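You operate a simulated robot arm through the tools that you are given. There is no shell and no other tool. Be economical: measure what you need, move in short steps, check, and stop when the job is done.

You are at the controls of a simulated two-armed robot. One attempt, no reset.

JOB
Tidy the bench: white tub to the trolley, flat sack folded in half, TIES drawer shut, former lever up.

The check looks at the end state, three seconds after you hand in, the way a careful person would. Anything else that was tipped, shoved, dropped, spilled or broken makes it a failure.

ROBOT AND FRAMES
Two 7-joint arms with two-finger parallel grippers on one trunk, on a base that drives. Base frame: it is fixed to the floor where the robot stands at the start and does not move with it; the origin is under the middle of the robot, x ahead of it, y to its left, z up. Lengths are in cm, angles in degrees, forces in N, time in s.
The left shoulder is at the start at [2, 13.8, 120], the right one opposite. Each reaches about 67.1 cm from its shoulder. Places, roughly: big white sack [150, 25, 25]; blue sack [275, 75, 100]; brake lever of the trolley [220, 10, 50]; brown sack [225, 75, 100]; brush [125, 25, 75]; deck of the sack trolley [210, 30, 60]; flow knob of the nut hopper [100, 40, 120]; flow knob of the shell hopper [150, 40, 120]; former lever [60, 40, 100]; gold tin (9x9x10 cm) [20, 70, 80]; green crate [375, 25, 75]; green sack [250, 75, 100]; grey tub [375, 25, 75]; latch knob of the skip [430, 20, 110]; nut hopper of the filler [100, 50, 110]; orange crate [375, 50, 75]. Payload 1.57 kg a hand.
The TCP of each hand is the grasp point between the finger pads, 3 cm short of the fingertips. In the tool frame z runs along the fingers and y along their closing line. Largest opening 8 cm; finger width 1.7, thickness 1.2; the body of the gripper, 4 by 8.2 cm, starts 8 cm behind the TCP.
Orientation is that of the tool frame in the base frame, as [roll, pitch, yaw] about the fixed x, y, z axes, in that order (R = Rz(yaw) Ry(pitch) Rx(roll)). With the fingers straight down and closing along the base's y, the tool's x points along the base's -x, its y along +y and its z along -z.

CONTROLS
- The arms move only by the tool apply_moves. It takes "left_rows", "right_rows" or both (then of equal length, played together; a hand with none holds still); each is a list of rows, each an object of numbers (a shift or turn left out is 0, a gripper value left out holds the last): "x", "y", "z": the shift along the base's x, y, z in cm; "ax", "ay", "az": the turn, a rotation vector about the base's x, y, z in degrees; "jaw": the closure, from 0 (fully open) to 1 (shut). In form: [{"x": .., "y": .., "z": .., "ax": .., "ay": .., "az": .., "jaw": ..}, ...]. A call has 1 to 12 rows; each row shifts and turns the commanded pose from where the row before left it. Each row takes 0.2 s and may step no farther than 5 cm and 8.6 degrees from the row before; otherwise, or with a gripper value out of range, the whole call is refused. A pose out of reach is approached as far as the arm can. The call stops where the force on the tool passes 40 N (or 10 N more than at its start, if that is more) or the arm is blocked; 0.2 s more then pass. Each finger travels about 4.5 cm/s and halts on what it meets, pressing with about 32 N; the grip force reading is that of the motor and also rises with nothing between the fingers. The clock runs only during rows and for 0.2 s after the last one: add rows that do not move to give the fingers time. It gives the time, the measured TCP pose, the force on the tool (base axes), the opening and the grip force at its end, in the units of the frame above (readings bear some noise), with the torque about the TCP (base axes, N m) and any sound that the robot's microphone picked up.
- Cameras (640 x 400 px; columns grow to the right, rows downward): "scene" is now at [19.1, 0.43, 109.63]; the picture's right is [0.05, -1.00, 0.00], its down [-0.43, -0.02, -0.90] and it looks along [0.90, 0.05, -0.43] (base axes); focal length 214 px, centre (320, 200). "left" rides on the left gripper at [7.2, 0.7, -12.2] in its tool frame; the picture's right is [-0.09, 1.00, 0.00], its down [-0.84, -0.08, -0.54] and it looks along [-0.54, -0.05, 0.84] (tool axes); focal length 238 px, centre (320, 200). "right" rides on the right gripper at [7.2, -0.7, -12.2] in its tool frame; the picture's right is [0.09, 1.00, 0.00], its down [-0.84, 0.08, -0.54] and it looks along [-0.54, 0.05, 0.84] (tool axes); focal length 238 px, centre (320, 200). There is no depth. A picture from a camera that has moved, and an enlarged one, comes with that camera's place and axes in the base frame and with its lens.
- grab_frame(camera): a new picture of that camera. The clock stands still meanwhile.
- raise_lower(by): slides the trunk up (or, below 0, down) by that many cm; the arms and the scene camera ride with it, the base frame stays. It gives what a move gives, with no picture.
- steer(legs): drives the robot by 1 to 6 legs, each [ahead, left, turn to the left] in cm, cm and degrees, along the robot's own axes; the way and the turn of a leg run together, so that a leg with both is an arc; at most 150 cm and 180 degrees a leg. The arms and the cameras ride along, it lands a little off, and it stops where it bumps. It gives what a move gives.
- aim_head(pan, tilt): turns the head with the scene camera to pan (to the left, within 60 degrees either way) and tilt (down, from -29 to 69), counted from straight ahead of the robot. It gives what a move gives.
- zoom(camera, box): a new picture of the part [left, top, right, bottom] of that camera's present view, enlarged. The clock stands still meanwhile.
- finish_job(): hands the job in; it is judged then, once.

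Go step by step. Nothing tells you exact positions but the pictures and the camera data: compare them with the known pose of the tool, close in by small moves and look again before you grip or let go. The budget is 120 turns and 108 pictures, counting those below and the enlarged ones. Unless the task says otherwise, let go and move clear before handing in, and close with one line.

The tools are called after "Call:" by a JSON object that holds its "fn" and its "kwargs". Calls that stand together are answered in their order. apply_moves: Moves the arms, as the interface text tells. Its arguments: {"type":"object","properties":{"left_rows":{"type":"array","items":{"type":"object","properties":{"x":{"type":"number"},"y":{"type":"number"},"z":{"type":"number"},"ax":{"type":"number"},"ay":{"type":"number"},"az":{"type":"number"},"jaw":{"type":"number"}}}},"right_rows":{"type":"array","items":{"type":"object","properties":{"x":{"type":"number"},"y":{"type":"number"},"z":{"type":"number"},"ax":{"type":"number"},"ay":{"type":"number"},"az":{"type":"number"},"jaw":{"type":"number"}}}}},"required":[]} The other tools are called the same way: raise_lower (by) slides the trunk up or down; steer (legs) drives the base; aim_head (pan, tilt) turns the head that bears the scene camera; grab_frame (camera) takes a picture; zoom (camera, box) takes an enlarged picture of a part of a camera's view; finish_job () hands the job in.

At the start:

```text
time_s: 0.0
left_eef_pos: [23.42, 31.11, 103.63]
left_tool_rot: [177.6, -11.3, 179.3]
left_wrist_force: [0.2, 0.0, -0.3]
left_torque: [-0.01, 0.01, 0.03]
left_finger_gap: 7.98
left_grasp_force: 0.0
right_eef_pos: [28.77, 4.5, 110.73]
right_tool_rot: [-179.7, -2.2, -179.9]
right_wrist_force: [-0.4, 0.1, -0.2]
right_torque: [0.02, 0.03, 0.01]
right_finger_gap: 8.01
right_grasp_force: 0.2
trunk travel left (down, up): [-57.5, 66.5]
robot x, y, heading: [0.02, 0.09, 0.0]
head pan, tilt: [3.1, 25.8]
```

scene: 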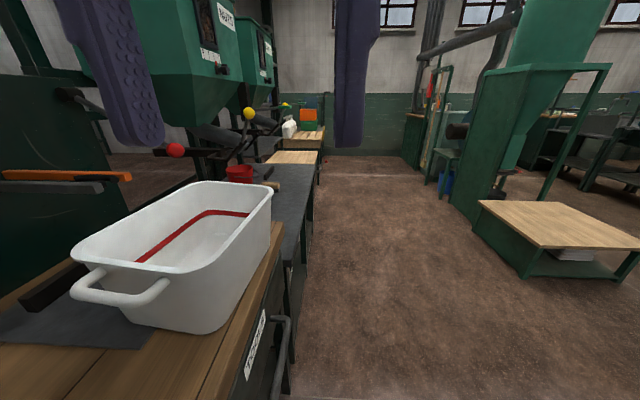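
right: 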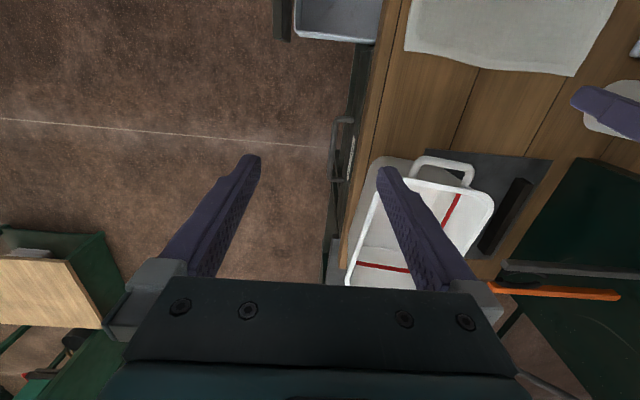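
left: 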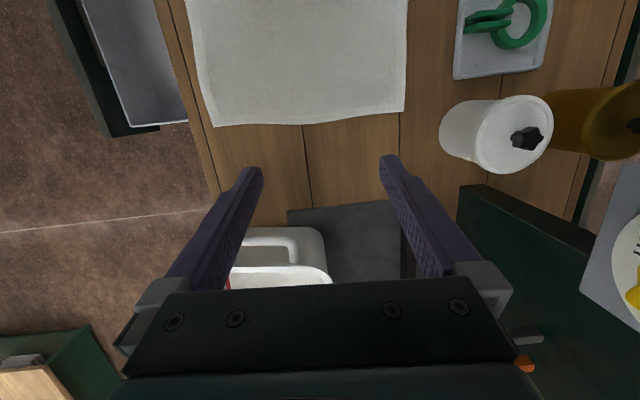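

The bench lies to my left with the white tub on it, the flat sack and an open drawer further back. I'll look around with the head first.

Call:
{"fn": "aim_head", "kwargs": {"pan": 60, "tilt": 35}}

Call:
{"fn": "grab_frame", "kwargs": {"camera": "scene"}}

Call:
{"fn": "aim_head", "kwargs": {"pan": 20, "tilt": 15}}

Call:
{"fn": "grab_frame", "kwargs": {"camera": "scene"}}

```text
time_s: 1.3
left_eef_pos: [23.19, 30.94, 103.63]
left_tool_rot: [177.6, -11.4, 179.3]
left_wrist_force: [-0.5, -0.1, -0.1]
left_torque: [-0.01, 0.0, 0.03]
left_finger_gap: 8.0
left_grasp_force: 0.2
right_eef_pos: [28.76, 4.48, 110.6]
right_tool_rot: [-179.7, -2.3, -179.9]
right_wrist_force: [0.4, -0.2, 0.5]
right_torque: [0.01, 0.0, 0.04]
right_finger_gap: 8.01
right_grasp_force: 0.1
trunk travel left (down, up): [-57.5, 66.5]
robot x, y, heading: [0.03, -0.17, -0.1]
head pan, tilt: [60.0, 35.0]
```

```text
104 pictures are left
camera scene: at [14.33, 7.55, 108.18], right [0.87, -0.5, 0.0], down [-0.29, -0.5, -0.82], along [0.41, 0.71, -0.57], focal length 214 px, centre (320, 200)
```

scene: 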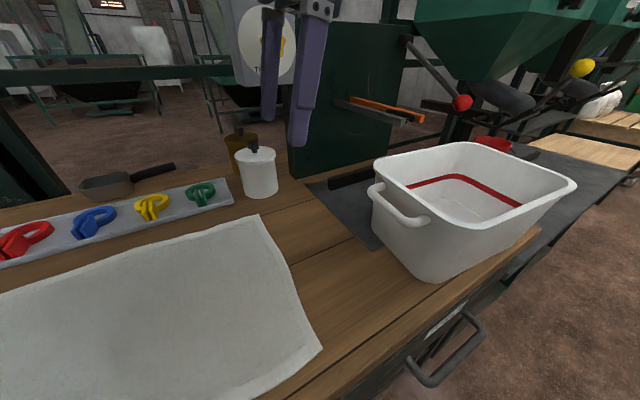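

```text
time_s: 2.3
left_eef_pos: [23.21, 31.02, 103.59]
left_tool_rot: [177.6, -11.4, 179.3]
left_wrist_force: [-1.0, -0.1, -0.5]
left_torque: [-0.02, -0.03, 0.02]
left_finger_gap: 8.0
left_grasp_force: 0.1
right_eef_pos: [28.76, 4.55, 110.66]
right_tool_rot: [-179.8, -2.3, -179.9]
right_wrist_force: [0.1, 0.4, -0.2]
right_torque: [-0.01, -0.03, -0.02]
right_finger_gap: 8.02
right_grasp_force: 0.1
trunk travel left (down, up): [-57.5, 66.5]
robot x, y, heading: [0.05, -0.16, -0.3]
head pan, tilt: [20.0, 15.0]
```

```text
103 pictures are left
camera scene: at [18.7, 3.13, 111.38], right [0.34, -0.94, 0.0], down [-0.24, -0.09, -0.97], along [0.91, 0.33, -0.26], focal length 214 px, centre (320, 200)
```

scene: 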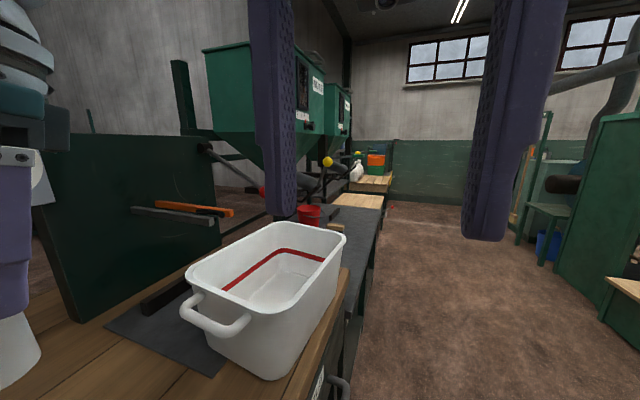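

The red knob triangulates to about [59, 32, 100], so it's likely the former lever. I'll look closer at it, at the drawer, and to the right for the trolley.

Call:
{"fn": "aim_head", "kwargs": {"pan": 48, "tilt": 10}}

Call:
{"fn": "zoom", "kwargs": {"camera": "scene", "box": [240, 60, 560, 260]}}

Call:
{"fn": "aim_head", "kwargs": {"pan": 60, "tilt": 65}}

Call:
{"fn": "grab_frame", "kwargs": {"camera": "scene"}}

Call:
{"fn": "aim_head", "kwargs": {"pan": 0, "tilt": 12}}

Call:
{"fn": "zoom", "kwargs": {"camera": "scene", "box": [160, 100, 480, 300]}}

```text
time_s: 3.3
left_eef_pos: [23.28, 30.91, 103.73]
left_tool_rot: [177.6, -11.4, 179.3]
left_wrist_force: [-0.1, -0.5, 0.1]
left_torque: [-0.02, 0.0, 0.04]
left_finger_gap: 8.0
left_grasp_force: 0.1
right_eef_pos: [28.84, 4.47, 110.56]
right_tool_rot: [-179.7, -2.3, -179.9]
right_wrist_force: [0.0, 0.3, -0.5]
right_torque: [0.03, 0.03, -0.02]
right_finger_gap: 7.98
right_grasp_force: 0.1
trunk travel left (down, up): [-57.5, 66.5]
robot x, y, heading: [-0.03, 0.03, 0.1]
head pan, tilt: [48.0, 10.0]
```

```text
2.00 times, centred on (400, 160) of scene
camera zoom: at [16.15, 6.83, 112.19], right [0.74, -0.67, 0.0], down [-0.12, -0.13, -0.98], along [0.66, 0.73, -0.17], focal length 429 px, centre (160, 280)
```

zoom: 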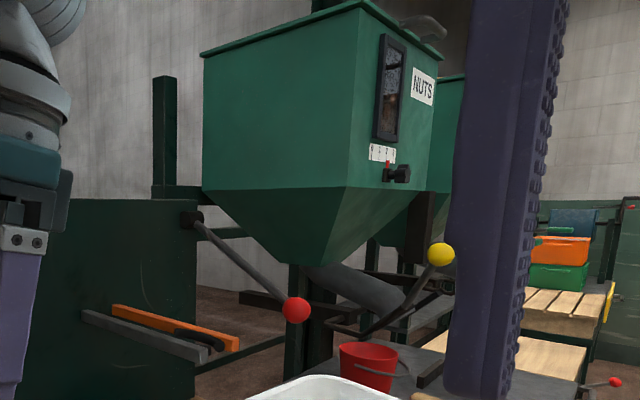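

```text
time_s: 4.5
left_eef_pos: [23.24, 31.0, 103.68]
left_tool_rot: [177.6, -11.4, 179.3]
left_wrist_force: [0.0, 0.6, -0.1]
left_torque: [-0.01, 0.01, 0.0]
left_finger_gap: 7.99
left_grasp_force: 0.1
right_eef_pos: [28.79, 4.49, 110.57]
right_tool_rot: [-179.7, -2.3, -179.9]
right_wrist_force: [1.1, 0.3, 0.5]
right_torque: [0.01, 0.02, 0.04]
right_finger_gap: 7.99
right_grasp_force: 0.1
trunk travel left (down, up): [-57.5, 66.5]
robot x, y, heading: [0.08, -0.07, 0.1]
head pan, tilt: [60.0, 65.0]
```

```text
101 pictures are left
camera scene: at [12.96, 5.19, 104.2], right [0.87, -0.5, 0.0], down [-0.45, -0.78, -0.42], along [0.21, 0.37, -0.91], focal length 214 px, centre (320, 200)
```

scene: 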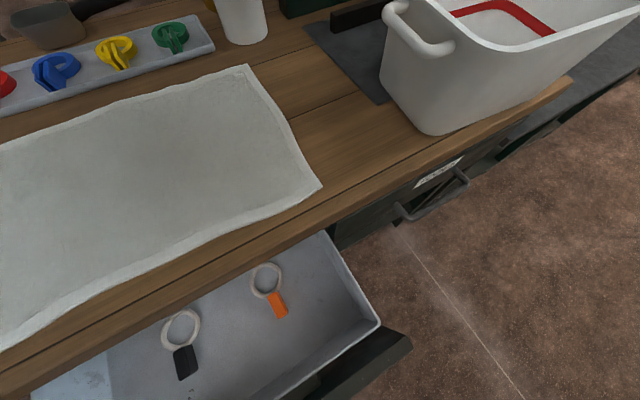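

```text
time_s: 5.8
left_eef_pos: [23.22, 31.04, 103.65]
left_tool_rot: [177.5, -11.4, 179.3]
left_wrist_force: [0.0, 0.2, 0.5]
left_torque: [-0.02, 0.03, 0.0]
left_finger_gap: 8.03
left_grasp_force: 0.1
right_eef_pos: [28.88, 4.61, 110.72]
right_tool_rot: [-179.7, -2.3, -179.8]
right_wrist_force: [-0.6, 0.4, 0.7]
right_torque: [0.01, 0.01, -0.01]
right_finger_gap: 7.99
right_grasp_force: 0.1
trunk travel left (down, up): [-57.5, 66.5]
robot x, y, heading: [-0.1, -0.43, -0.1]
head pan, tilt: [0.0, 12.0]
```

```text
2.00 times, centred on (320, 200) of scene
camera zoom: at [19.25, -0.06, 111.86], right [0.0, -1.0, 0.0], down [-0.21, 0.0, -0.98], along [0.98, 0.0, -0.21], focal length 429 px, centre (320, 200)
```

zoom: 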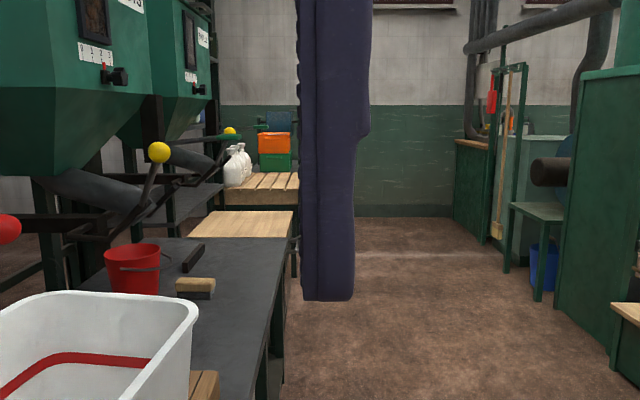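

Table height comes out near z=80, front edge at y≈13. I need to see the open drawer and its surroundings, plus the trolley better.

Call:
{"fn": "aim_head", "kwargs": {"pan": 30, "tilt": 69}}

Call:
{"fn": "grab_frame", "kwargs": {"camera": "scene"}}

Call:
{"fn": "grab_frame", "kwargs": {"camera": "left"}}

```text
time_s: 7.1
left_eef_pos: [23.27, 31.01, 103.69]
left_tool_rot: [177.6, -11.4, 179.3]
left_wrist_force: [0.0, -0.2, -0.2]
left_torque: [0.01, 0.04, 0.02]
left_finger_gap: 7.99
left_grasp_force: 0.1
right_eef_pos: [28.85, 4.37, 110.55]
right_tool_rot: [-179.8, -2.4, -179.9]
right_wrist_force: [0.5, -0.3, -0.3]
right_torque: [0.01, -0.03, -0.01]
right_finger_gap: 8.01
right_grasp_force: 0.0
trunk travel left (down, up): [-57.5, 66.5]
robot x, y, heading: [0.13, -0.3, 0.2]
head pan, tilt: [30.0, 68.8]
```

```text
99 pictures are left
camera scene: at [14.77, 2.73, 103.82], right [0.5, -0.87, 0.0], down [-0.81, -0.47, -0.36], along [0.31, 0.18, -0.93], focal length 214 px, centre (320, 200)
```

scene: 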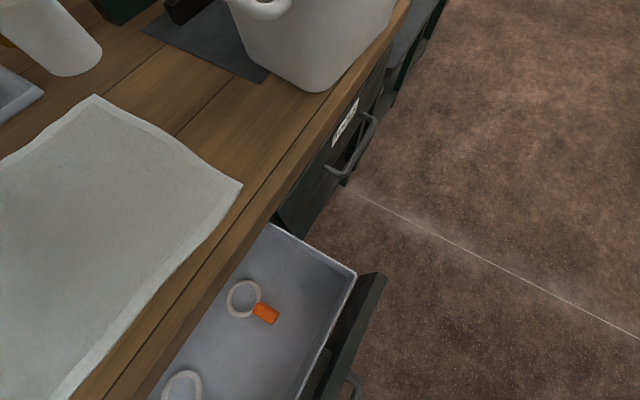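

```text
98 pictures are left
camera left: at [18.74, 31.35, 117.04], right [0.11, 0.99, 0.02], down [0.93, -0.11, 0.36], along [0.36, -0.02, -0.93], focal length 238 px, centre (320, 200)
```

left: 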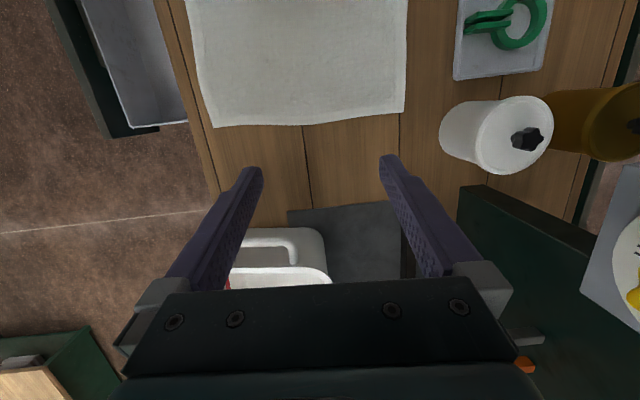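

The open drawer sits just in front of my trunk. I'll read the closed drawer's label.

Call:
{"fn": "zoom", "kwargs": {"camera": "scene", "box": [280, 80, 440, 180]}}

Call:
{"fn": "zoom", "kwargs": {"camera": "scene", "box": [140, 220, 428, 400]}}

```text
4.00 times, centred on (360, 130) of scene
camera zoom: at [14.77, 2.73, 103.82], right [0.5, -0.87, 0.0], down [-0.81, -0.47, -0.36], along [0.31, 0.18, -0.93], focal length 858 px, centre (160, 480)
```

zoom: 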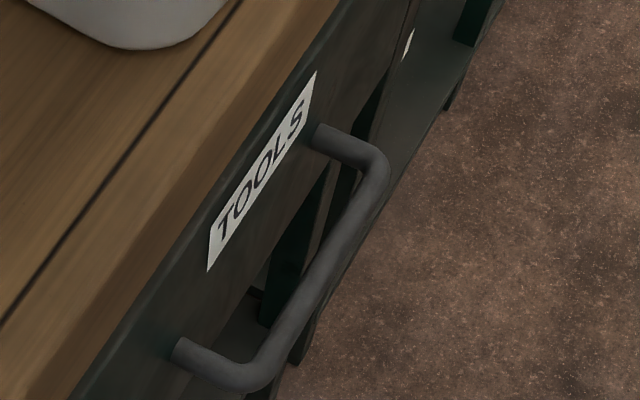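

```text
2.22 times, centred on (284, 310) of scene
camera zoom: at [14.77, 2.73, 103.82], right [0.5, -0.87, 0.0], down [-0.81, -0.47, -0.36], along [0.31, 0.18, -0.93], focal length 477 px, centre (400, -44)
```

zoom: 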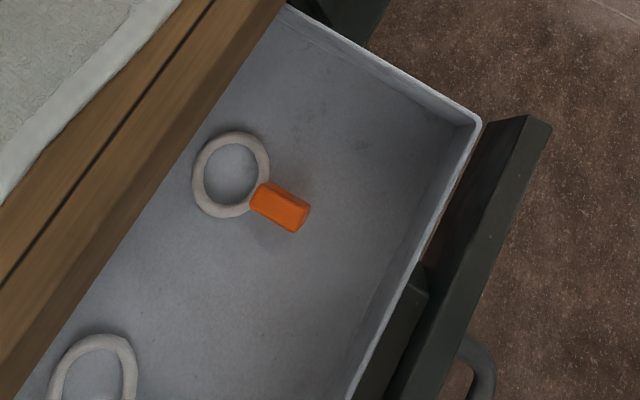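

The open drawer is therefore TIES (TOOLS is shut). I plan to strafe away from the bench and turn to face it; first I check my right side for obstacles.

Call:
{"fn": "aim_head", "kwargs": {"pan": -60, "tilt": 40}}

Call:
{"fn": "grab_frame", "kwargs": {"camera": "scene"}}

```text
time_s: 8.7
left_eef_pos: [23.3, 30.96, 103.6]
left_tool_rot: [177.7, -11.4, 179.4]
left_wrist_force: [-0.8, 0.1, -0.2]
left_torque: [0.03, 0.03, 0.0]
left_finger_gap: 7.98
left_grasp_force: 0.1
right_eef_pos: [28.79, 4.45, 110.55]
right_tool_rot: [-179.7, -2.4, -180.0]
right_wrist_force: [-0.8, 0.6, -0.4]
right_torque: [0.0, -0.01, 0.01]
right_finger_gap: 8.01
right_grasp_force: 0.2
trunk travel left (down, up): [-57.5, 66.5]
robot x, y, heading: [0.13, -0.11, 0.1]
head pan, tilt: [-60.0, 40.0]
```

```text
95 pictures are left
camera scene: at [14.18, -7.43, 107.42], right [-0.87, -0.5, 0.0], down [-0.32, 0.56, -0.77], along [0.38, -0.66, -0.64], focal length 214 px, centre (320, 200)
```

scene: 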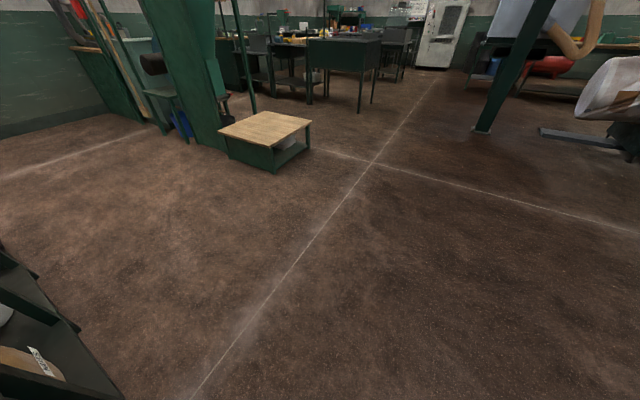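

Free floor to my right. I back off sideways 45 cm, then turn left to face the bench.

Call:
{"fn": "steer", "kwargs": {"legs": [[0, -45, 0], [0, 0, 90]]}}

Call:
{"fn": "aim_head", "kwargs": {"pan": 0, "tilt": 40}}

Call:
{"fn": "grab_frame", "kwargs": {"camera": "scene"}}

```text
time_s: 15.1
left_eef_pos: [-29.69, -19.56, 103.67]
left_tool_rot: [177.5, -11.4, -94.6]
left_wrist_force: [1.0, 0.5, 0.7]
left_torque: [0.01, 0.03, 0.01]
left_finger_gap: 8.0
left_grasp_force: 0.1
right_eef_pos: [-2.9, -15.66, 110.68]
right_tool_rot: [-179.7, -2.4, -93.8]
right_wrist_force: [0.3, 0.8, 0.3]
right_torque: [-0.01, -0.03, -0.03]
right_finger_gap: 8.03
right_grasp_force: 0.0
trunk travel left (down, up): [-57.5, 66.5]
robot x, y, heading: [-0.23, -44.42, 86.3]
head pan, tilt: [-60.0, 40.0]
```

```text
time_s: 16.4
left_eef_pos: [-29.68, -19.44, 103.58]
left_tool_rot: [177.5, -11.5, -94.6]
left_wrist_force: [0.0, 0.4, -0.1]
left_torque: [0.0, 0.0, 0.01]
left_finger_gap: 7.98
left_grasp_force: 0.1
right_eef_pos: [-2.85, -15.68, 110.6]
right_tool_rot: [-179.7, -2.4, -93.8]
right_wrist_force: [-0.3, 0.1, -0.2]
right_torque: [-0.05, 0.02, -0.01]
right_finger_gap: 8.01
right_grasp_force: 0.0
trunk travel left (down, up): [-57.5, 66.5]
robot x, y, heading: [-0.17, -44.68, 86.2]
head pan, tilt: [0.0, 40.0]
```

```text
94 pictures are left
camera scene: at [0.87, -26.33, 107.43], right [1.0, -0.07, 0.0], down [-0.04, -0.64, -0.77], along [0.05, 0.76, -0.64], focal length 214 px, centre (320, 200)
```

scene: 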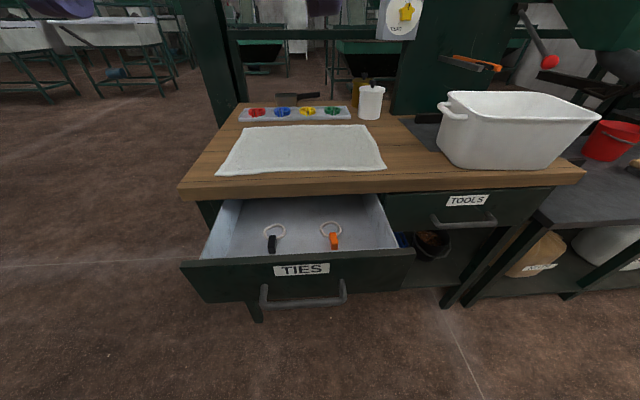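

Clear view: TIES drawer is centred near x≈-1, front at y≈-4. I lower the trunk, and bring the closed right fingers down in front of its handle.

Call:
{"fn": "raise_lower", "kwargs": {"by": -20}}

Call:
{"fn": "apply_moves", "kwargs": {"right_rows": [{"x": 1, "jaw": 1}, {"x": 1, "z": -4}, {"z": -4}, {"z": -4}, {"z": -4}, {"z": -4}, {"z": -1}]}}

Call:
{"fn": "grab_frame", "kwargs": {"camera": "scene"}}

Call:
{"fn": "grab_frame", "kwargs": {"camera": "right"}}

```text
time_s: 18.6
left_eef_pos: [-29.82, -19.38, 83.6]
left_tool_rot: [177.4, -11.4, -94.6]
left_wrist_force: [-0.8, 0.1, -0.4]
left_torque: [0.01, 0.02, 0.02]
left_finger_gap: 8.02
left_grasp_force: 0.0
right_eef_pos: [-2.96, -15.72, 90.7]
right_tool_rot: [-179.7, -2.3, -93.8]
right_wrist_force: [0.0, -1.2, -0.2]
right_torque: [0.0, -0.02, 0.0]
right_finger_gap: 8.02
right_grasp_force: 0.0
trunk travel left (down, up): [-37.5, 86.5]
robot x, y, heading: [-0.58, -44.73, 86.1]
head pan, tilt: [0.0, 40.0]
```

```text
time_s: 19.8
left_eef_pos: [-29.7, -19.47, 83.61]
left_tool_rot: [177.6, -11.5, -94.5]
left_wrist_force: [-0.8, -1.7, 0.3]
left_torque: [0.0, -0.03, -0.04]
left_finger_gap: 7.97
left_grasp_force: 0.0
right_eef_pos: [-1.0, -15.51, 75.97]
right_tool_rot: [179.7, -2.1, -94.2]
right_wrist_force: [1.1, 0.6, -0.4]
right_torque: [0.02, 0.01, 0.01]
right_finger_gap: 0.0
right_grasp_force: 15.1
trunk travel left (down, up): [-37.5, 86.5]
robot x, y, heading: [-0.64, -44.51, 86.2]
head pan, tilt: [0.0, 40.0]
stopped in row 6 (right hand): the force on the tool passed its limit at 57 N (the readings are from after the stop); the commanded pose is now the measured one
```

```text
93 pictures are left
camera scene: at [0.85, -26.34, 87.4], right [1.0, -0.07, 0.0], down [-0.04, -0.64, -0.76], along [0.05, 0.76, -0.65], focal length 214 px, centre (320, 200)
```

scene: 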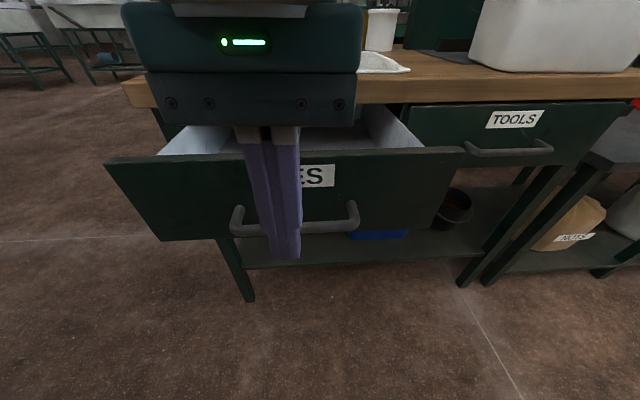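

```text
92 pictures are left
camera right: at [-0.63, -22.16, 88.3], right [-1.0, -0.02, 0.01], down [-0.01, 0.86, 0.51], along [-0.02, 0.51, -0.86], focal length 238 px, centre (320, 200)
```

right: 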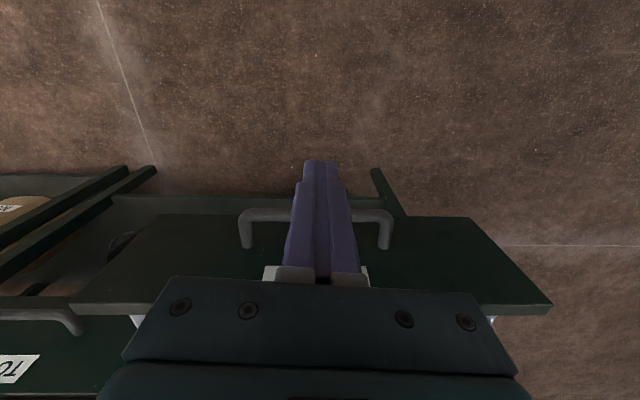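

The fingertips touched the top of the handle bar, so it stands farther out (y≈-13) than I thought. I back off up and toward myself, then go down again.

Call:
{"fn": "apply_moves", "kwargs": {"right_rows": [{"z": 2}, {"y": -3}, {"y": -2}, {"z": -3}, {"z": -3}, {"z": -1}]}}

Call:
{"fn": "grab_frame", "kwargs": {"camera": "right"}}

```text
time_s: 20.4
left_eef_pos: [-29.71, -19.51, 83.58]
left_tool_rot: [177.5, -11.5, -94.6]
left_wrist_force: [0.1, 0.0, 0.1]
left_torque: [-0.01, -0.01, -0.02]
left_finger_gap: 8.02
left_grasp_force: 0.1
right_eef_pos: [-0.67, -16.48, 78.0]
right_tool_rot: [179.4, -1.2, -95.9]
right_wrist_force: [1.5, 4.8, 5.2]
right_torque: [-0.95, 0.25, 0.03]
right_finger_gap: 0.03
right_grasp_force: 21.1
trunk travel left (down, up): [-37.5, 86.5]
robot x, y, heading: [-0.36, -44.73, 86.2]
head pan, tilt: [0.0, 40.0]
stopped in row 2 (right hand): the force on the tool passed its limit at 87 N (the readings are from after the stop); the commanded pose is now the measured one
```

```text
91 pictures are left
camera right: at [-0.55, -23.27, 90.46], right [-1.0, 0.01, 0.01], down [0.02, 0.85, 0.53], along [-0.01, 0.53, -0.85], focal length 238 px, centre (320, 200)
```

right: 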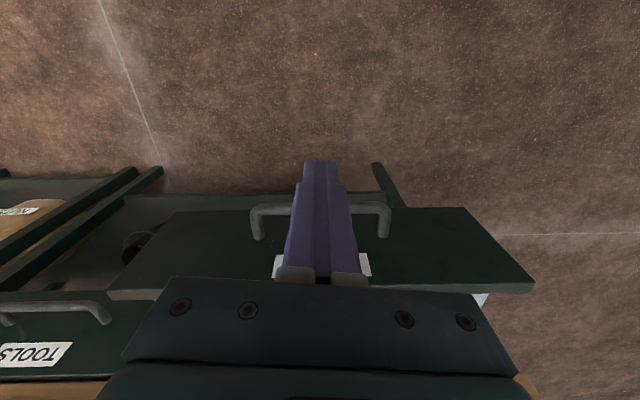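

The hand's camera mount is pressing against my own head, since the hand is too close to the trunk. I'll back the base off a bit and look.

Call:
{"fn": "steer", "kwargs": {"legs": [[-14, 0, 0]]}}

Call:
{"fn": "apply_moves", "kwargs": {"right_rows": [{"y": 4}, {"y": 4}, {"y": 4}, {"az": 2}]}}

Call:
{"fn": "grab_frame", "kwargs": {"camera": "scene"}}

Call:
{"fn": "grab_frame", "kwargs": {"camera": "right"}}

```text
time_s: 21.7
left_eef_pos: [-30.55, -33.63, 83.58]
left_tool_rot: [177.6, -11.5, -94.5]
left_wrist_force: [-0.8, 0.1, 0.1]
left_torque: [0.03, 0.0, -0.04]
left_finger_gap: 8.01
left_grasp_force: 0.2
right_eef_pos: [-1.77, -30.51, 78.08]
right_tool_rot: [179.3, -1.1, -95.8]
right_wrist_force: [0.8, 12.4, 4.4]
right_torque: [-1.75, 0.14, -0.1]
right_finger_gap: 0.01
right_grasp_force: 21.8
trunk travel left (down, up): [-37.5, 86.5]
robot x, y, heading: [-1.45, -58.65, 86.1]
head pan, tilt: [0.0, 40.0]
```

```text
time_s: 22.7
left_eef_pos: [-30.55, -33.66, 83.53]
left_tool_rot: [177.6, -11.5, -94.5]
left_wrist_force: [0.0, 0.5, -0.8]
left_torque: [-0.02, -0.02, 0.01]
left_finger_gap: 8.02
left_grasp_force: 0.2
right_eef_pos: [-1.88, -18.74, 78.07]
right_tool_rot: [179.4, -1.2, -93.8]
right_wrist_force: [0.4, -0.4, -0.1]
right_torque: [0.01, 0.03, 0.02]
right_finger_gap: 0.0
right_grasp_force: 21.3
trunk travel left (down, up): [-37.5, 86.5]
robot x, y, heading: [-1.13, -58.37, 86.1]
head pan, tilt: [0.0, 40.0]
```

```text
90 pictures are left
camera scene: at [-0.08, -40.48, 87.42], right [1.0, -0.07, 0.0], down [-0.04, -0.64, -0.77], along [0.05, 0.76, -0.64], focal length 214 px, centre (320, 200)
```

scene: 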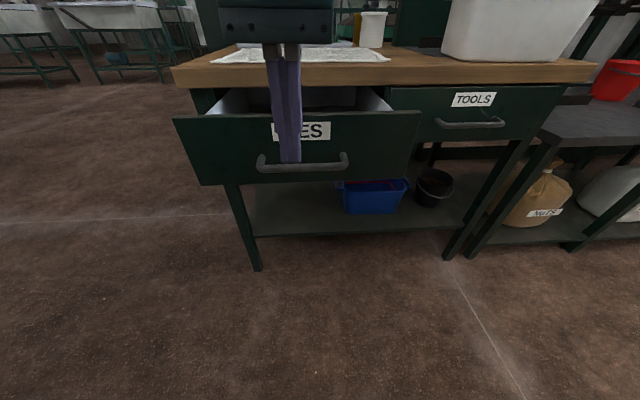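

```text
89 pictures are left
camera right: at [-1.31, -25.56, 90.4], right [-1.0, -0.03, 0.01], down [-0.02, 0.85, 0.53], along [-0.03, 0.53, -0.85], focal length 238 px, centre (320, 200)
```

right: 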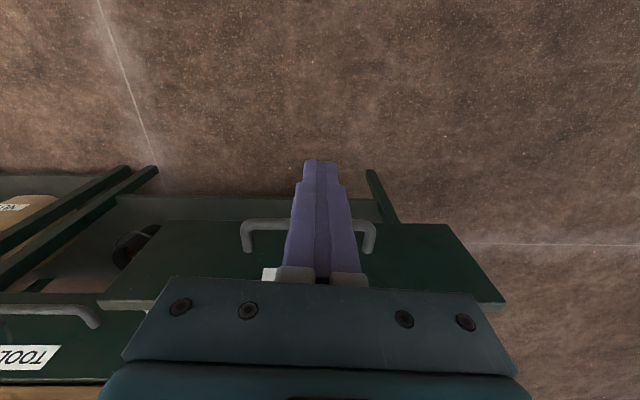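

The handle bar is at y≈-9, z≈69. I lower the fingers to it and push gently.

Call:
{"fn": "apply_moves", "kwargs": {"right_rows": [{"x": 0.8, "z": -4}, {"z": -4.5}, {"y": 3.5}, {"y": 3.5}, {"y": 3}, {"y": 3}, {"y": 3}]}}

Call:
{"fn": "grab_frame", "kwargs": {"camera": "scene"}}

```text
time_s: 24.3
left_eef_pos: [-30.59, -33.61, 83.57]
left_tool_rot: [177.6, -11.6, -94.5]
left_wrist_force: [-0.1, -0.1, -0.4]
left_torque: [-0.01, -0.03, 0.01]
left_finger_gap: 8.0
left_grasp_force: 0.0
right_eef_pos: [0.6, -16.71, 70.6]
right_tool_rot: [179.4, -1.2, -93.7]
right_wrist_force: [-0.1, 0.1, 0.1]
right_torque: [-0.04, -0.03, -0.02]
right_finger_gap: 0.01
right_grasp_force: 21.5
right hand out of reach, approached as far as the arm can: row 3, 4, 5, 6, 7
trunk travel left (down, up): [-37.5, 86.5]
robot x, y, heading: [-1.08, -58.97, 86.2]
head pan, tilt: [0.0, 40.0]
```

```text
88 pictures are left
camera scene: at [-0.09, -40.45, 87.43], right [1.0, -0.07, 0.0], down [-0.04, -0.64, -0.77], along [0.05, 0.76, -0.64], focal length 214 px, centre (320, 200)
```

scene: 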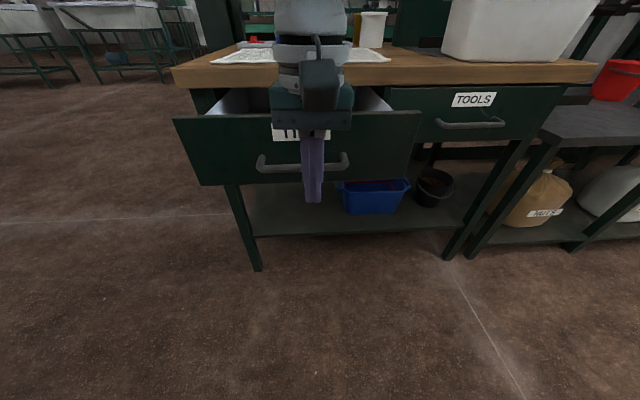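

The arm is at its reach with fingers just short of the bar. I'll straighten heading and drive forward slowly to push the drawer.

Call:
{"fn": "steer", "kwargs": {"legs": [[0, 0, 3.5], [14, 0, 0]]}}

Call:
{"fn": "grab_frame", "kwargs": {"camera": "scene"}}

```text
time_s: 26.1
left_eef_pos: [-32.16, -22.0, 83.65]
left_tool_rot: [177.5, -11.5, -90.9]
left_wrist_force: [0.0, 0.0, -0.6]
left_torque: [0.03, 0.06, 0.05]
left_finger_gap: 8.01
left_grasp_force: 0.1
right_eef_pos: [-2.15, -3.14, 70.48]
right_tool_rot: [179.4, -1.2, -90.2]
right_wrist_force: [-0.7, 0.0, -0.7]
right_torque: [-0.02, 0.01, -0.01]
right_finger_gap: 0.01
right_grasp_force: 21.1
trunk travel left (down, up): [-37.5, 86.5]
robot x, y, heading: [-1.54, -44.89, 90.0]
head pan, tilt: [0.0, 40.0]
```

```text
87 pictures are left
camera scene: at [-1.24, -26.8, 87.43], right [1.0, 0.0, 0.0], down [0.0, -0.64, -0.77], along [0.0, 0.77, -0.64], focal length 214 px, centre (320, 200)
```

scene: 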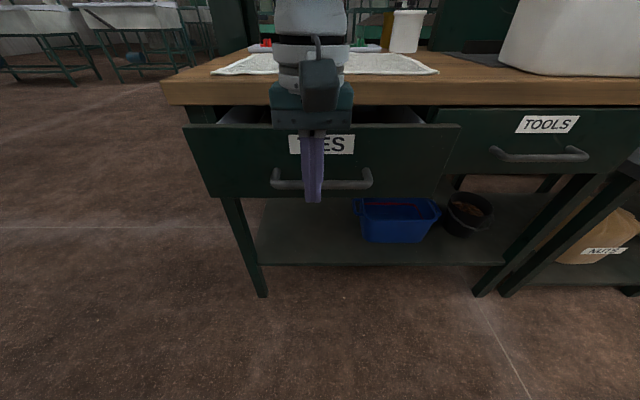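

The drawer is sliding in. Another 6 cm.

Call:
{"fn": "steer", "kwargs": {"legs": [[6, 0, 0]]}}

Call:
{"fn": "grab_frame", "kwargs": {"camera": "scene"}}

```text
time_s: 27.0
left_eef_pos: [-32.17, -16.01, 83.73]
left_tool_rot: [177.5, -11.5, -90.7]
left_wrist_force: [-0.7, 0.6, -0.1]
left_torque: [-0.02, -0.02, -0.02]
left_finger_gap: 8.0
left_grasp_force: 0.0
right_eef_pos: [-2.22, 2.8, 70.71]
right_tool_rot: [179.4, -1.2, -90.1]
right_wrist_force: [0.3, 1.0, -0.1]
right_torque: [-0.02, -0.01, -0.02]
right_finger_gap: 0.0
right_grasp_force: 21.1
trunk travel left (down, up): [-37.5, 86.5]
robot x, y, heading: [-1.36, -39.45, 89.6]
head pan, tilt: [0.0, 40.0]
```

```text
86 pictures are left
camera scene: at [-1.24, -20.88, 87.44], right [1.0, 0.0, 0.0], down [0.0, -0.64, -0.77], along [0.0, 0.77, -0.64], focal length 214 px, centre (320, 200)
```

scene: 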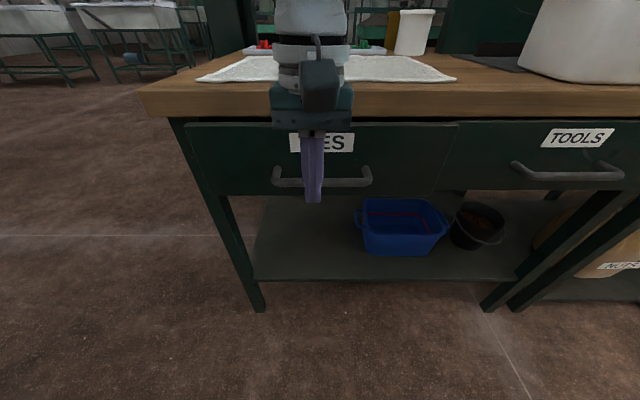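

About 2 cm left compared with the TOOLS handle.

Call:
{"fn": "steer", "kwargs": {"legs": [[1.8, 0, 0]]}}

Call:
{"fn": "grab_frame", "kwargs": {"camera": "scene"}}

```text
time_s: 27.8
left_eef_pos: [-32.17, -14.14, 83.61]
left_tool_rot: [177.5, -11.5, -90.8]
left_wrist_force: [0.0, -0.3, 0.1]
left_torque: [-0.04, 0.04, 0.0]
left_finger_gap: 7.99
left_grasp_force: 0.2
right_eef_pos: [-2.18, 4.6, 70.56]
right_tool_rot: [179.3, -1.2, -90.1]
right_wrist_force: [-0.5, 0.3, -0.5]
right_torque: [-0.04, -0.01, 0.01]
right_finger_gap: 0.05
right_grasp_force: 21.5
trunk travel left (down, up): [-37.5, 86.5]
robot x, y, heading: [-1.2, -37.55, 89.7]
head pan, tilt: [0.0, 40.0]
```

```text
85 pictures are left
camera scene: at [-1.24, -19.07, 87.43], right [1.0, 0.0, 0.0], down [0.0, -0.64, -0.77], along [0.0, 0.77, -0.64], focal length 214 px, centre (320, 200)
```

scene: 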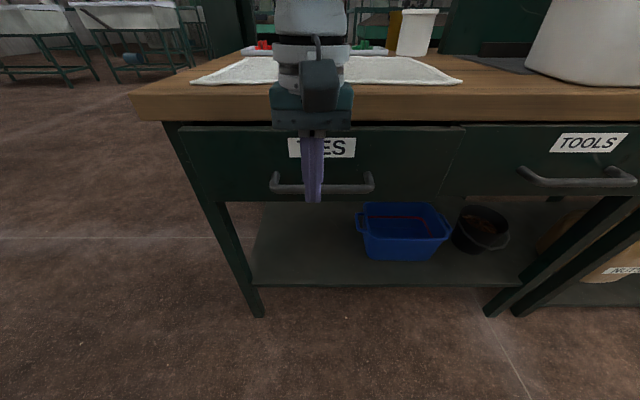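

Call:
{"fn": "zoom", "kwargs": {"camera": "scene", "box": [350, 100, 640, 220]}}

```text
2.21 times, centred on (495, 160) of scene
camera zoom: at [-1.24, -19.07, 87.43], right [1.0, 0.0, 0.0], down [0.0, -0.64, -0.77], along [0.0, 0.77, -0.64], focal length 473 px, centre (-66, 288)
```

zoom: 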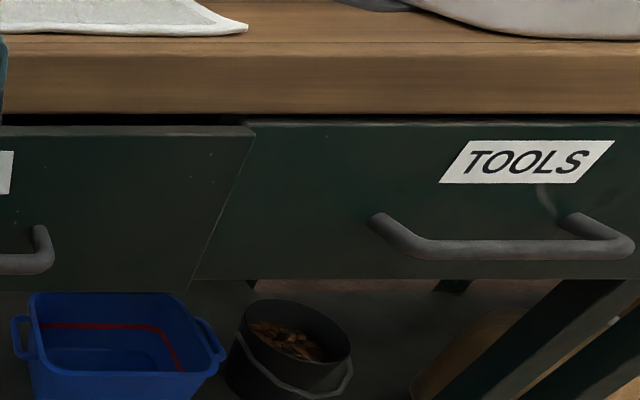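

TIES is still about 1.5–2 cm proud. I push on.

Call:
{"fn": "steer", "kwargs": {"legs": [[1.8, 0, 0]]}}

Call:
{"fn": "zoom", "kwargs": {"camera": "scene", "box": [350, 100, 640, 220]}}

```text
time_s: 28.6
left_eef_pos: [-32.17, -12.36, 83.58]
left_tool_rot: [177.5, -11.5, -90.8]
left_wrist_force: [0.0, 0.8, -0.2]
left_torque: [0.0, -0.03, 0.01]
left_finger_gap: 8.03
left_grasp_force: 0.0
right_eef_pos: [-2.11, 6.42, 70.54]
right_tool_rot: [179.5, -1.2, -90.1]
right_wrist_force: [-0.4, -0.8, 0.1]
right_torque: [0.0, 0.01, -0.01]
right_finger_gap: 0.01
right_grasp_force: 21.2
trunk travel left (down, up): [-37.5, 86.5]
robot x, y, heading: [-1.16, -35.54, 89.6]
head pan, tilt: [0.0, 40.0]
```

```text
2.21 times, centred on (495, 160) of scene
camera zoom: at [-1.24, -17.27, 87.43], right [1.0, 0.0, 0.0], down [0.0, -0.64, -0.77], along [0.0, 0.77, -0.64], focal length 473 px, centre (-66, 288)
```

zoom: 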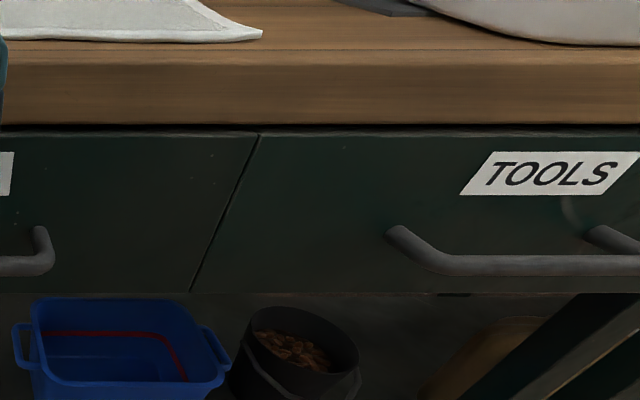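

Practically flush. A last half-centimetre nudge, then I'll retreat with the hand and raise the trunk.

Call:
{"fn": "steer", "kwargs": {"legs": [[0.6, 0, 0]]}}

Call:
{"fn": "zoom", "kwargs": {"camera": "scene", "box": [350, 100, 640, 220]}}

Call:
{"fn": "steer", "kwargs": {"legs": [[-25, 0, 0]]}}

Call:
{"fn": "raise_lower", "kwargs": {"by": 30}}

Call:
{"fn": "grab_frame", "kwargs": {"camera": "scene"}}

```text
time_s: 29.3
left_eef_pos: [-32.21, -11.96, 83.52]
left_tool_rot: [177.6, -11.7, -90.8]
left_wrist_force: [0.2, -0.2, -0.3]
left_torque: [0.0, 0.0, 0.05]
left_finger_gap: 8.01
left_grasp_force: 0.0
right_eef_pos: [-2.08, 6.96, 70.58]
right_tool_rot: [179.3, -1.3, -90.1]
right_wrist_force: [-0.2, -2.5, 0.3]
right_torque: [-0.1, -0.07, -0.03]
right_finger_gap: 0.0
right_grasp_force: 21.1
trunk travel left (down, up): [-37.5, 86.5]
robot x, y, heading: [-1.01, -35.05, 90.1]
head pan, tilt: [0.0, 40.0]
```

```text
2.21 times, centred on (495, 160) of scene
camera zoom: at [-1.24, -16.79, 87.41], right [1.0, 0.0, 0.0], down [0.0, -0.64, -0.77], along [0.0, 0.77, -0.64], focal length 473 px, centre (-66, 288)
```

zoom: 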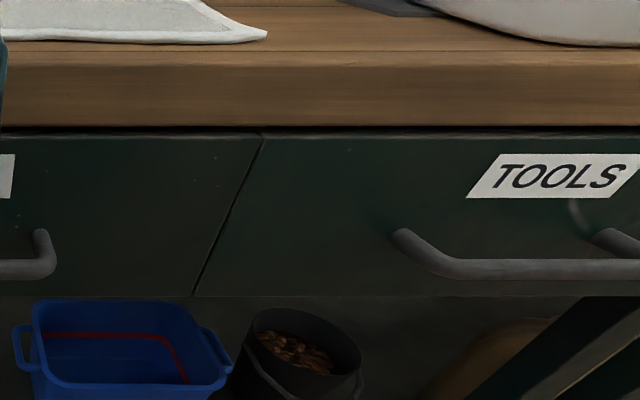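

```text
time_s: 31.1
left_eef_pos: [-32.11, -36.68, 83.54]
left_tool_rot: [177.5, -11.7, -90.9]
left_wrist_force: [-0.1, -0.7, 0.1]
left_torque: [0.02, 0.0, -0.02]
left_finger_gap: 8.01
left_grasp_force: 0.1
right_eef_pos: [-2.02, -17.93, 70.58]
right_tool_rot: [179.3, -1.2, -90.2]
right_wrist_force: [0.4, -0.8, -0.2]
right_torque: [0.0, 0.02, 0.03]
right_finger_gap: 0.0
right_grasp_force: 21.2
trunk travel left (down, up): [-37.5, 86.5]
robot x, y, heading: [-1.17, -60.13, 89.5]
head pan, tilt: [0.0, 40.0]
```

```text
time_s: 34.1
left_eef_pos: [-32.16, -36.8, 113.49]
left_tool_rot: [177.5, -11.5, -90.9]
left_wrist_force: [-0.1, -0.1, -0.7]
left_torque: [0.0, -0.03, -0.02]
left_finger_gap: 7.99
left_grasp_force: 0.1
right_eef_pos: [-2.05, -18.02, 100.53]
right_tool_rot: [179.4, -1.3, -90.2]
right_wrist_force: [0.1, 0.0, 0.6]
right_torque: [0.0, 0.01, -0.01]
right_finger_gap: 0.01
right_grasp_force: 21.6
trunk travel left (down, up): [-67.5, 56.5]
robot x, y, heading: [-1.15, -60.12, 89.8]
head pan, tilt: [0.0, 40.0]
```

```text
81 pictures are left
camera scene: at [-1.25, -41.6, 117.42], right [1.0, 0.0, 0.0], down [0.0, -0.64, -0.77], along [0.0, 0.77, -0.64], focal length 214 px, centre (320, 200)
```

scene: 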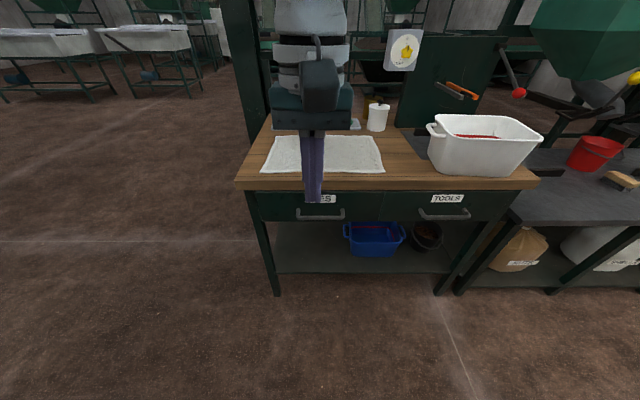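

The TIES drawer is shut and flush. Next the sack: it spans about x -22..20, y 16..46. I drive closer, hands high, to look at it from above.

Call:
{"fn": "steer", "kwargs": {"legs": [[38, 0, 0]]}}

Call:
{"fn": "aim_head", "kwargs": {"pan": 0, "tilt": 55}}

Call:
{"fn": "grab_frame", "kwargs": {"camera": "scene"}}

Call:
{"fn": "grab_frame", "kwargs": {"camera": "right"}}

```text
time_s: 36.6
left_eef_pos: [-31.88, 2.49, 113.58]
left_tool_rot: [177.4, -11.4, -91.2]
left_wrist_force: [-0.4, 0.0, 0.2]
left_torque: [0.02, 0.0, 0.02]
left_finger_gap: 8.02
left_grasp_force: 0.1
right_eef_pos: [-1.63, 21.18, 100.65]
right_tool_rot: [179.4, -1.2, -90.4]
right_wrist_force: [0.6, 0.1, 0.6]
right_torque: [-0.03, -0.04, 0.0]
right_finger_gap: 0.01
right_grasp_force: 21.2
trunk travel left (down, up): [-67.5, 56.5]
robot x, y, heading: [-1.02, -20.81, 89.5]
head pan, tilt: [0.0, 40.0]
```

```text
time_s: 37.4
left_eef_pos: [-31.84, 2.61, 113.66]
left_tool_rot: [177.5, -11.5, -91.3]
left_wrist_force: [0.9, -1.1, 0.0]
left_torque: [0.0, 0.01, 0.0]
left_finger_gap: 8.0
left_grasp_force: 0.1
right_eef_pos: [-1.62, 21.14, 100.69]
right_tool_rot: [179.4, -1.2, -90.5]
right_wrist_force: [0.4, 0.5, 0.7]
right_torque: [0.0, -0.03, 0.02]
right_finger_gap: 0.02
right_grasp_force: 21.9
trunk travel left (down, up): [-67.5, 56.5]
robot x, y, heading: [-1.06, -21.06, 89.5]
head pan, tilt: [0.0, 55.0]
```

```text
80 pictures are left
camera scene: at [-0.93, -3.83, 115.36], right [1.0, -0.01, 0.0], down [-0.01, -0.82, -0.57], along [0.01, 0.57, -0.82], focal length 214 px, centre (320, 200)
```

scene: 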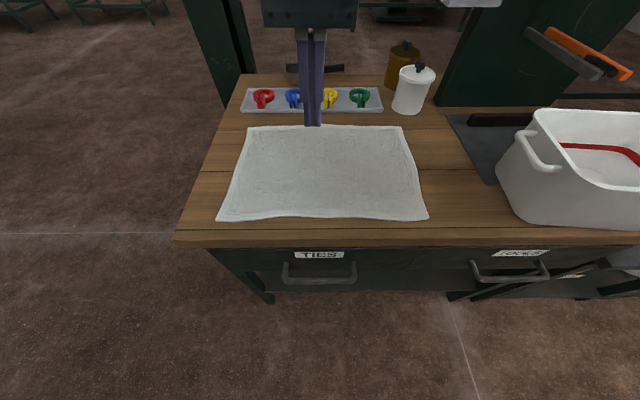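

```text
79 pictures are left
camera right: at [-0.74, 14.28, 112.91], right [-1.0, -0.08, 0.01], down [-0.06, 0.85, 0.53], along [-0.05, 0.52, -0.85], focal length 238 px, centre (320, 200)
```

right: 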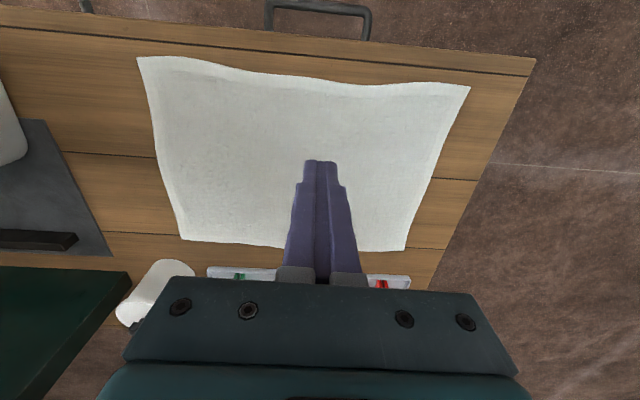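

Sack corners: near edge y≈16.4 (x -20..20), far edge y≈44. I inspect the edges closely for how it can be gripped.

Call:
{"fn": "zoom", "kwargs": {"camera": "scene", "box": [370, 180, 450, 230]}}

Call:
{"fn": "zoom", "kwargs": {"camera": "scene", "box": [200, 120, 440, 270]}}

```text
8.00 times, centred on (410, 205) of scene
camera zoom: at [-0.93, -3.83, 115.36], right [1.0, -0.01, 0.0], down [-0.01, -0.82, -0.57], along [0.01, 0.57, -0.82], focal length 1716 px, centre (-400, 160)
```

zoom: 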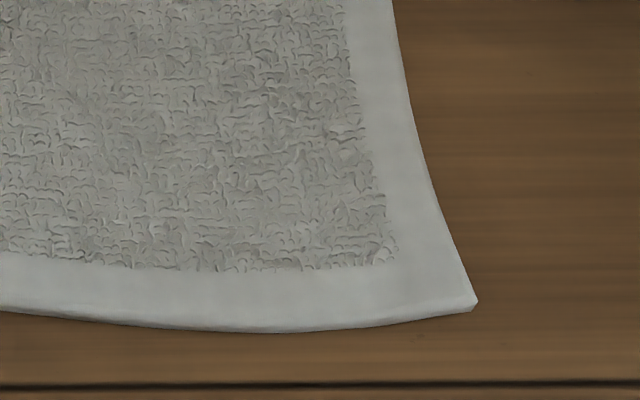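

```text
2.67 times, centred on (320, 195) of scene
camera zoom: at [-0.93, -3.83, 115.36], right [1.0, -0.01, 0.0], down [-0.01, -0.82, -0.57], along [0.01, 0.57, -0.82], focal length 572 px, centre (320, 213)
```

zoom: 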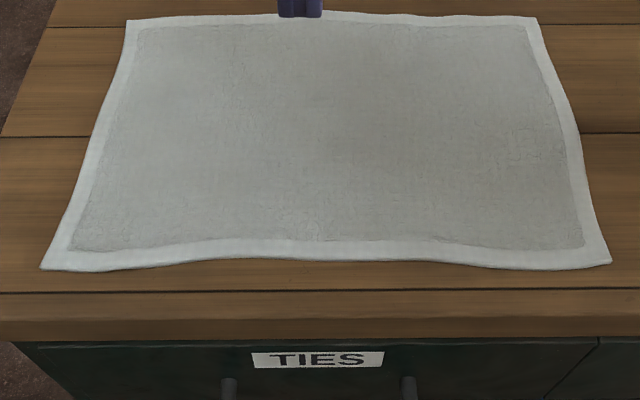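

It's a thin cloth. I'll straddle the side hems at the two near corners with both hands, pinch, and carry them to the far edge. First get positioned above.

Call:
{"fn": "steer", "kwargs": {"legs": [[6, 0, 0]]}}

Call:
{"fn": "apply_moves", "kwargs": {"left_rows": [{"x": 2.6, "y": 2, "z": -2, "ax": 5.7}, {"x": 2.6, "y": 2, "z": -2, "ax": 5.7}, {"x": 2.6, "y": 2, "z": -2}, {"x": 2.5, "y": 2, "z": -2}, {"x": 2.5, "y": 1.4, "z": -2}], "right_rows": [{"x": 4.1, "y": -1.8, "z": 2, "jaw": 0}, {"x": 4.1, "y": -1.8}, {"x": 4.1, "y": -1.8}, {"x": 4.1, "y": -1.8}, {"x": 4.2, "y": -1.8}]}}

Call:
{"fn": "raise_lower", "kwargs": {"by": -15}}

Call:
{"fn": "grab_frame", "kwargs": {"camera": "left"}}

Call:
{"fn": "grab_frame", "kwargs": {"camera": "right"}}

```text
time_s: 38.3
left_eef_pos: [-31.88, 8.5, 113.6]
left_tool_rot: [177.5, -11.4, -91.2]
left_wrist_force: [-0.1, -0.5, -1.0]
left_torque: [-0.01, -0.03, 0.0]
left_finger_gap: 8.0
left_grasp_force: 0.0
right_eef_pos: [-1.63, 27.1, 100.57]
right_tool_rot: [179.4, -1.2, -90.5]
right_wrist_force: [0.4, -0.7, 0.2]
right_torque: [0.0, 0.0, -0.01]
right_finger_gap: 0.0
right_grasp_force: 21.2
trunk travel left (down, up): [-67.5, 56.5]
robot x, y, heading: [-0.96, -14.78, 89.5]
head pan, tilt: [0.0, 55.0]
```

```text
time_s: 39.5
left_eef_pos: [-19.05, 17.7, 103.53]
left_tool_rot: [177.3, 0.0, -91.1]
left_wrist_force: [0.5, -0.5, 0.6]
left_torque: [-0.01, 0.0, -0.02]
left_finger_gap: 8.0
left_grasp_force: 0.1
right_eef_pos: [2.68, 29.21, 103.04]
right_tool_rot: [179.4, -1.2, -90.5]
right_wrist_force: [0.0, -0.1, 0.7]
right_torque: [0.03, 0.0, -0.03]
right_finger_gap: 8.0
right_grasp_force: 0.1
right hand out of reach, approached as far as the arm can: row 1, 2, 3, 4, 5
trunk travel left (down, up): [-67.5, 56.5]
robot x, y, heading: [-0.86, -15.13, 89.4]
head pan, tilt: [0.0, 55.0]
```

```text
time_s: 41.3
left_eef_pos: [-19.19, 17.79, 88.61]
left_tool_rot: [177.3, 0.0, -91.1]
left_wrist_force: [0.4, -0.7, 0.5]
left_torque: [-0.01, -0.01, -0.03]
left_finger_gap: 8.0
left_grasp_force: 0.1
right_eef_pos: [2.59, 29.14, 87.83]
right_tool_rot: [179.4, -1.2, -90.5]
right_wrist_force: [0.7, 0.2, -0.1]
right_torque: [0.02, 0.04, -0.01]
right_finger_gap: 8.02
right_grasp_force: 0.0
trunk travel left (down, up): [-52.5, 71.5]
robot x, y, heading: [-1.25, -15.15, 89.5]
head pan, tilt: [0.0, 55.0]
```

```text
76 pictures are left
camera left: at [-19.22, 10.68, 100.8], right [-0.99, 0.11, 0.05], down [0.12, 0.84, 0.54], along [0.02, 0.54, -0.84], focal length 238 px, centre (320, 200)
```

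left: 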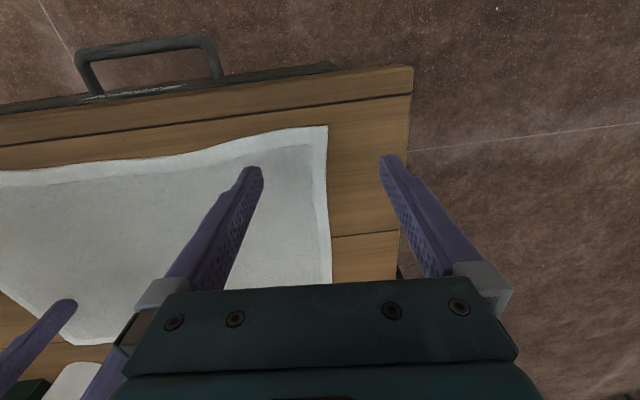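

```text
75 pictures are left
camera right: at [3.49, 22.31, 100.27], right [-1.0, -0.08, 0.01], down [-0.07, 0.85, 0.52], along [-0.05, 0.52, -0.85], focal length 238 px, centre (320, 200)
```

right: 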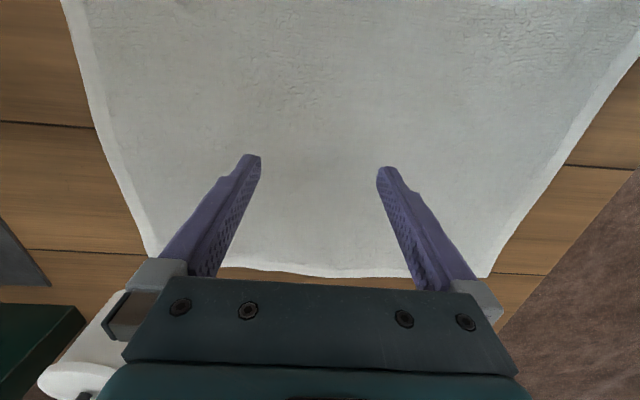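

Left hand is in place above its corner. I bring the right hand over the near-right corner.

Call:
{"fn": "apply_moves", "kwargs": {"right_rows": [{"x": 2, "y": -3}, {"x": 3, "y": -3}, {"x": 3, "y": -3}, {"x": 4, "y": -2}, {"x": 4.2}]}}

Call:
{"fn": "grab_frame", "kwargs": {"camera": "right"}}

```text
time_s: 42.5
left_eef_pos: [-19.0, 17.76, 88.48]
left_tool_rot: [177.3, -0.1, -91.1]
left_wrist_force: [-0.4, 0.4, -0.3]
left_torque: [0.0, 0.01, -0.03]
left_finger_gap: 7.98
left_grasp_force: 0.1
right_eef_pos: [6.84, 30.34, 87.85]
right_tool_rot: [179.5, -1.5, -90.5]
right_wrist_force: [0.2, -0.7, -0.6]
right_torque: [-0.01, 0.04, 0.01]
right_finger_gap: 8.0
right_grasp_force: 0.2
right hand out of reach, approached as far as the arm can: row 1, 2, 3, 4, 5
trunk travel left (down, up): [-52.5, 71.5]
robot x, y, heading: [-1.16, -14.95, 89.6]
head pan, tilt: [0.0, 55.0]
```

```text
74 pictures are left
camera right: at [7.63, 23.6, 100.2], right [-1.0, -0.08, 0.01], down [-0.07, 0.85, 0.52], along [-0.05, 0.52, -0.85], focal length 238 px, centre (320, 200)
```

right: 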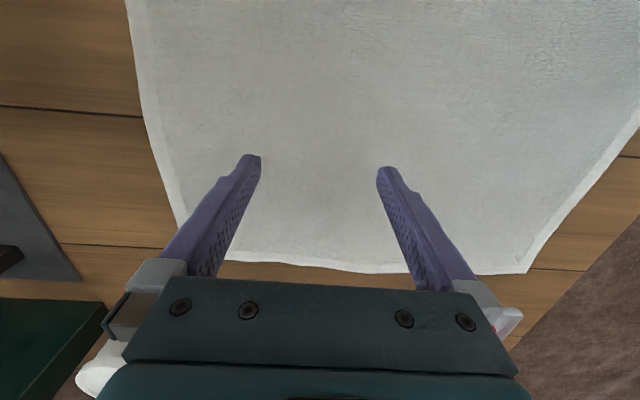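

The right hand's commanded pose has apparently run ahead of the measured one from the earlier overreach. I pull it back toward me until it responds.

Call:
{"fn": "apply_moves", "kwargs": {"right_rows": [{"y": -4, "x": -3}, {"y": -3, "x": -3}, {"y": -2, "x": -2}]}}

```text
time_s: 43.3
left_eef_pos: [-19.2, 17.66, 88.56]
left_tool_rot: [177.2, -0.2, -91.1]
left_wrist_force: [-0.3, 0.4, 0.6]
left_torque: [0.0, -0.01, 0.0]
left_finger_gap: 7.99
left_grasp_force: 0.1
right_eef_pos: [0.66, 24.77, 87.36]
right_tool_rot: [179.3, -1.4, -90.5]
right_wrist_force: [-0.2, -1.2, 0.3]
right_torque: [0.01, 0.0, 0.01]
right_finger_gap: 7.99
right_grasp_force: 0.0
right hand out of reach, approached as far as the arm can: row 1
trunk travel left (down, up): [-52.5, 71.5]
robot x, y, heading: [-0.83, -14.88, 89.7]
head pan, tilt: [0.0, 55.0]
```

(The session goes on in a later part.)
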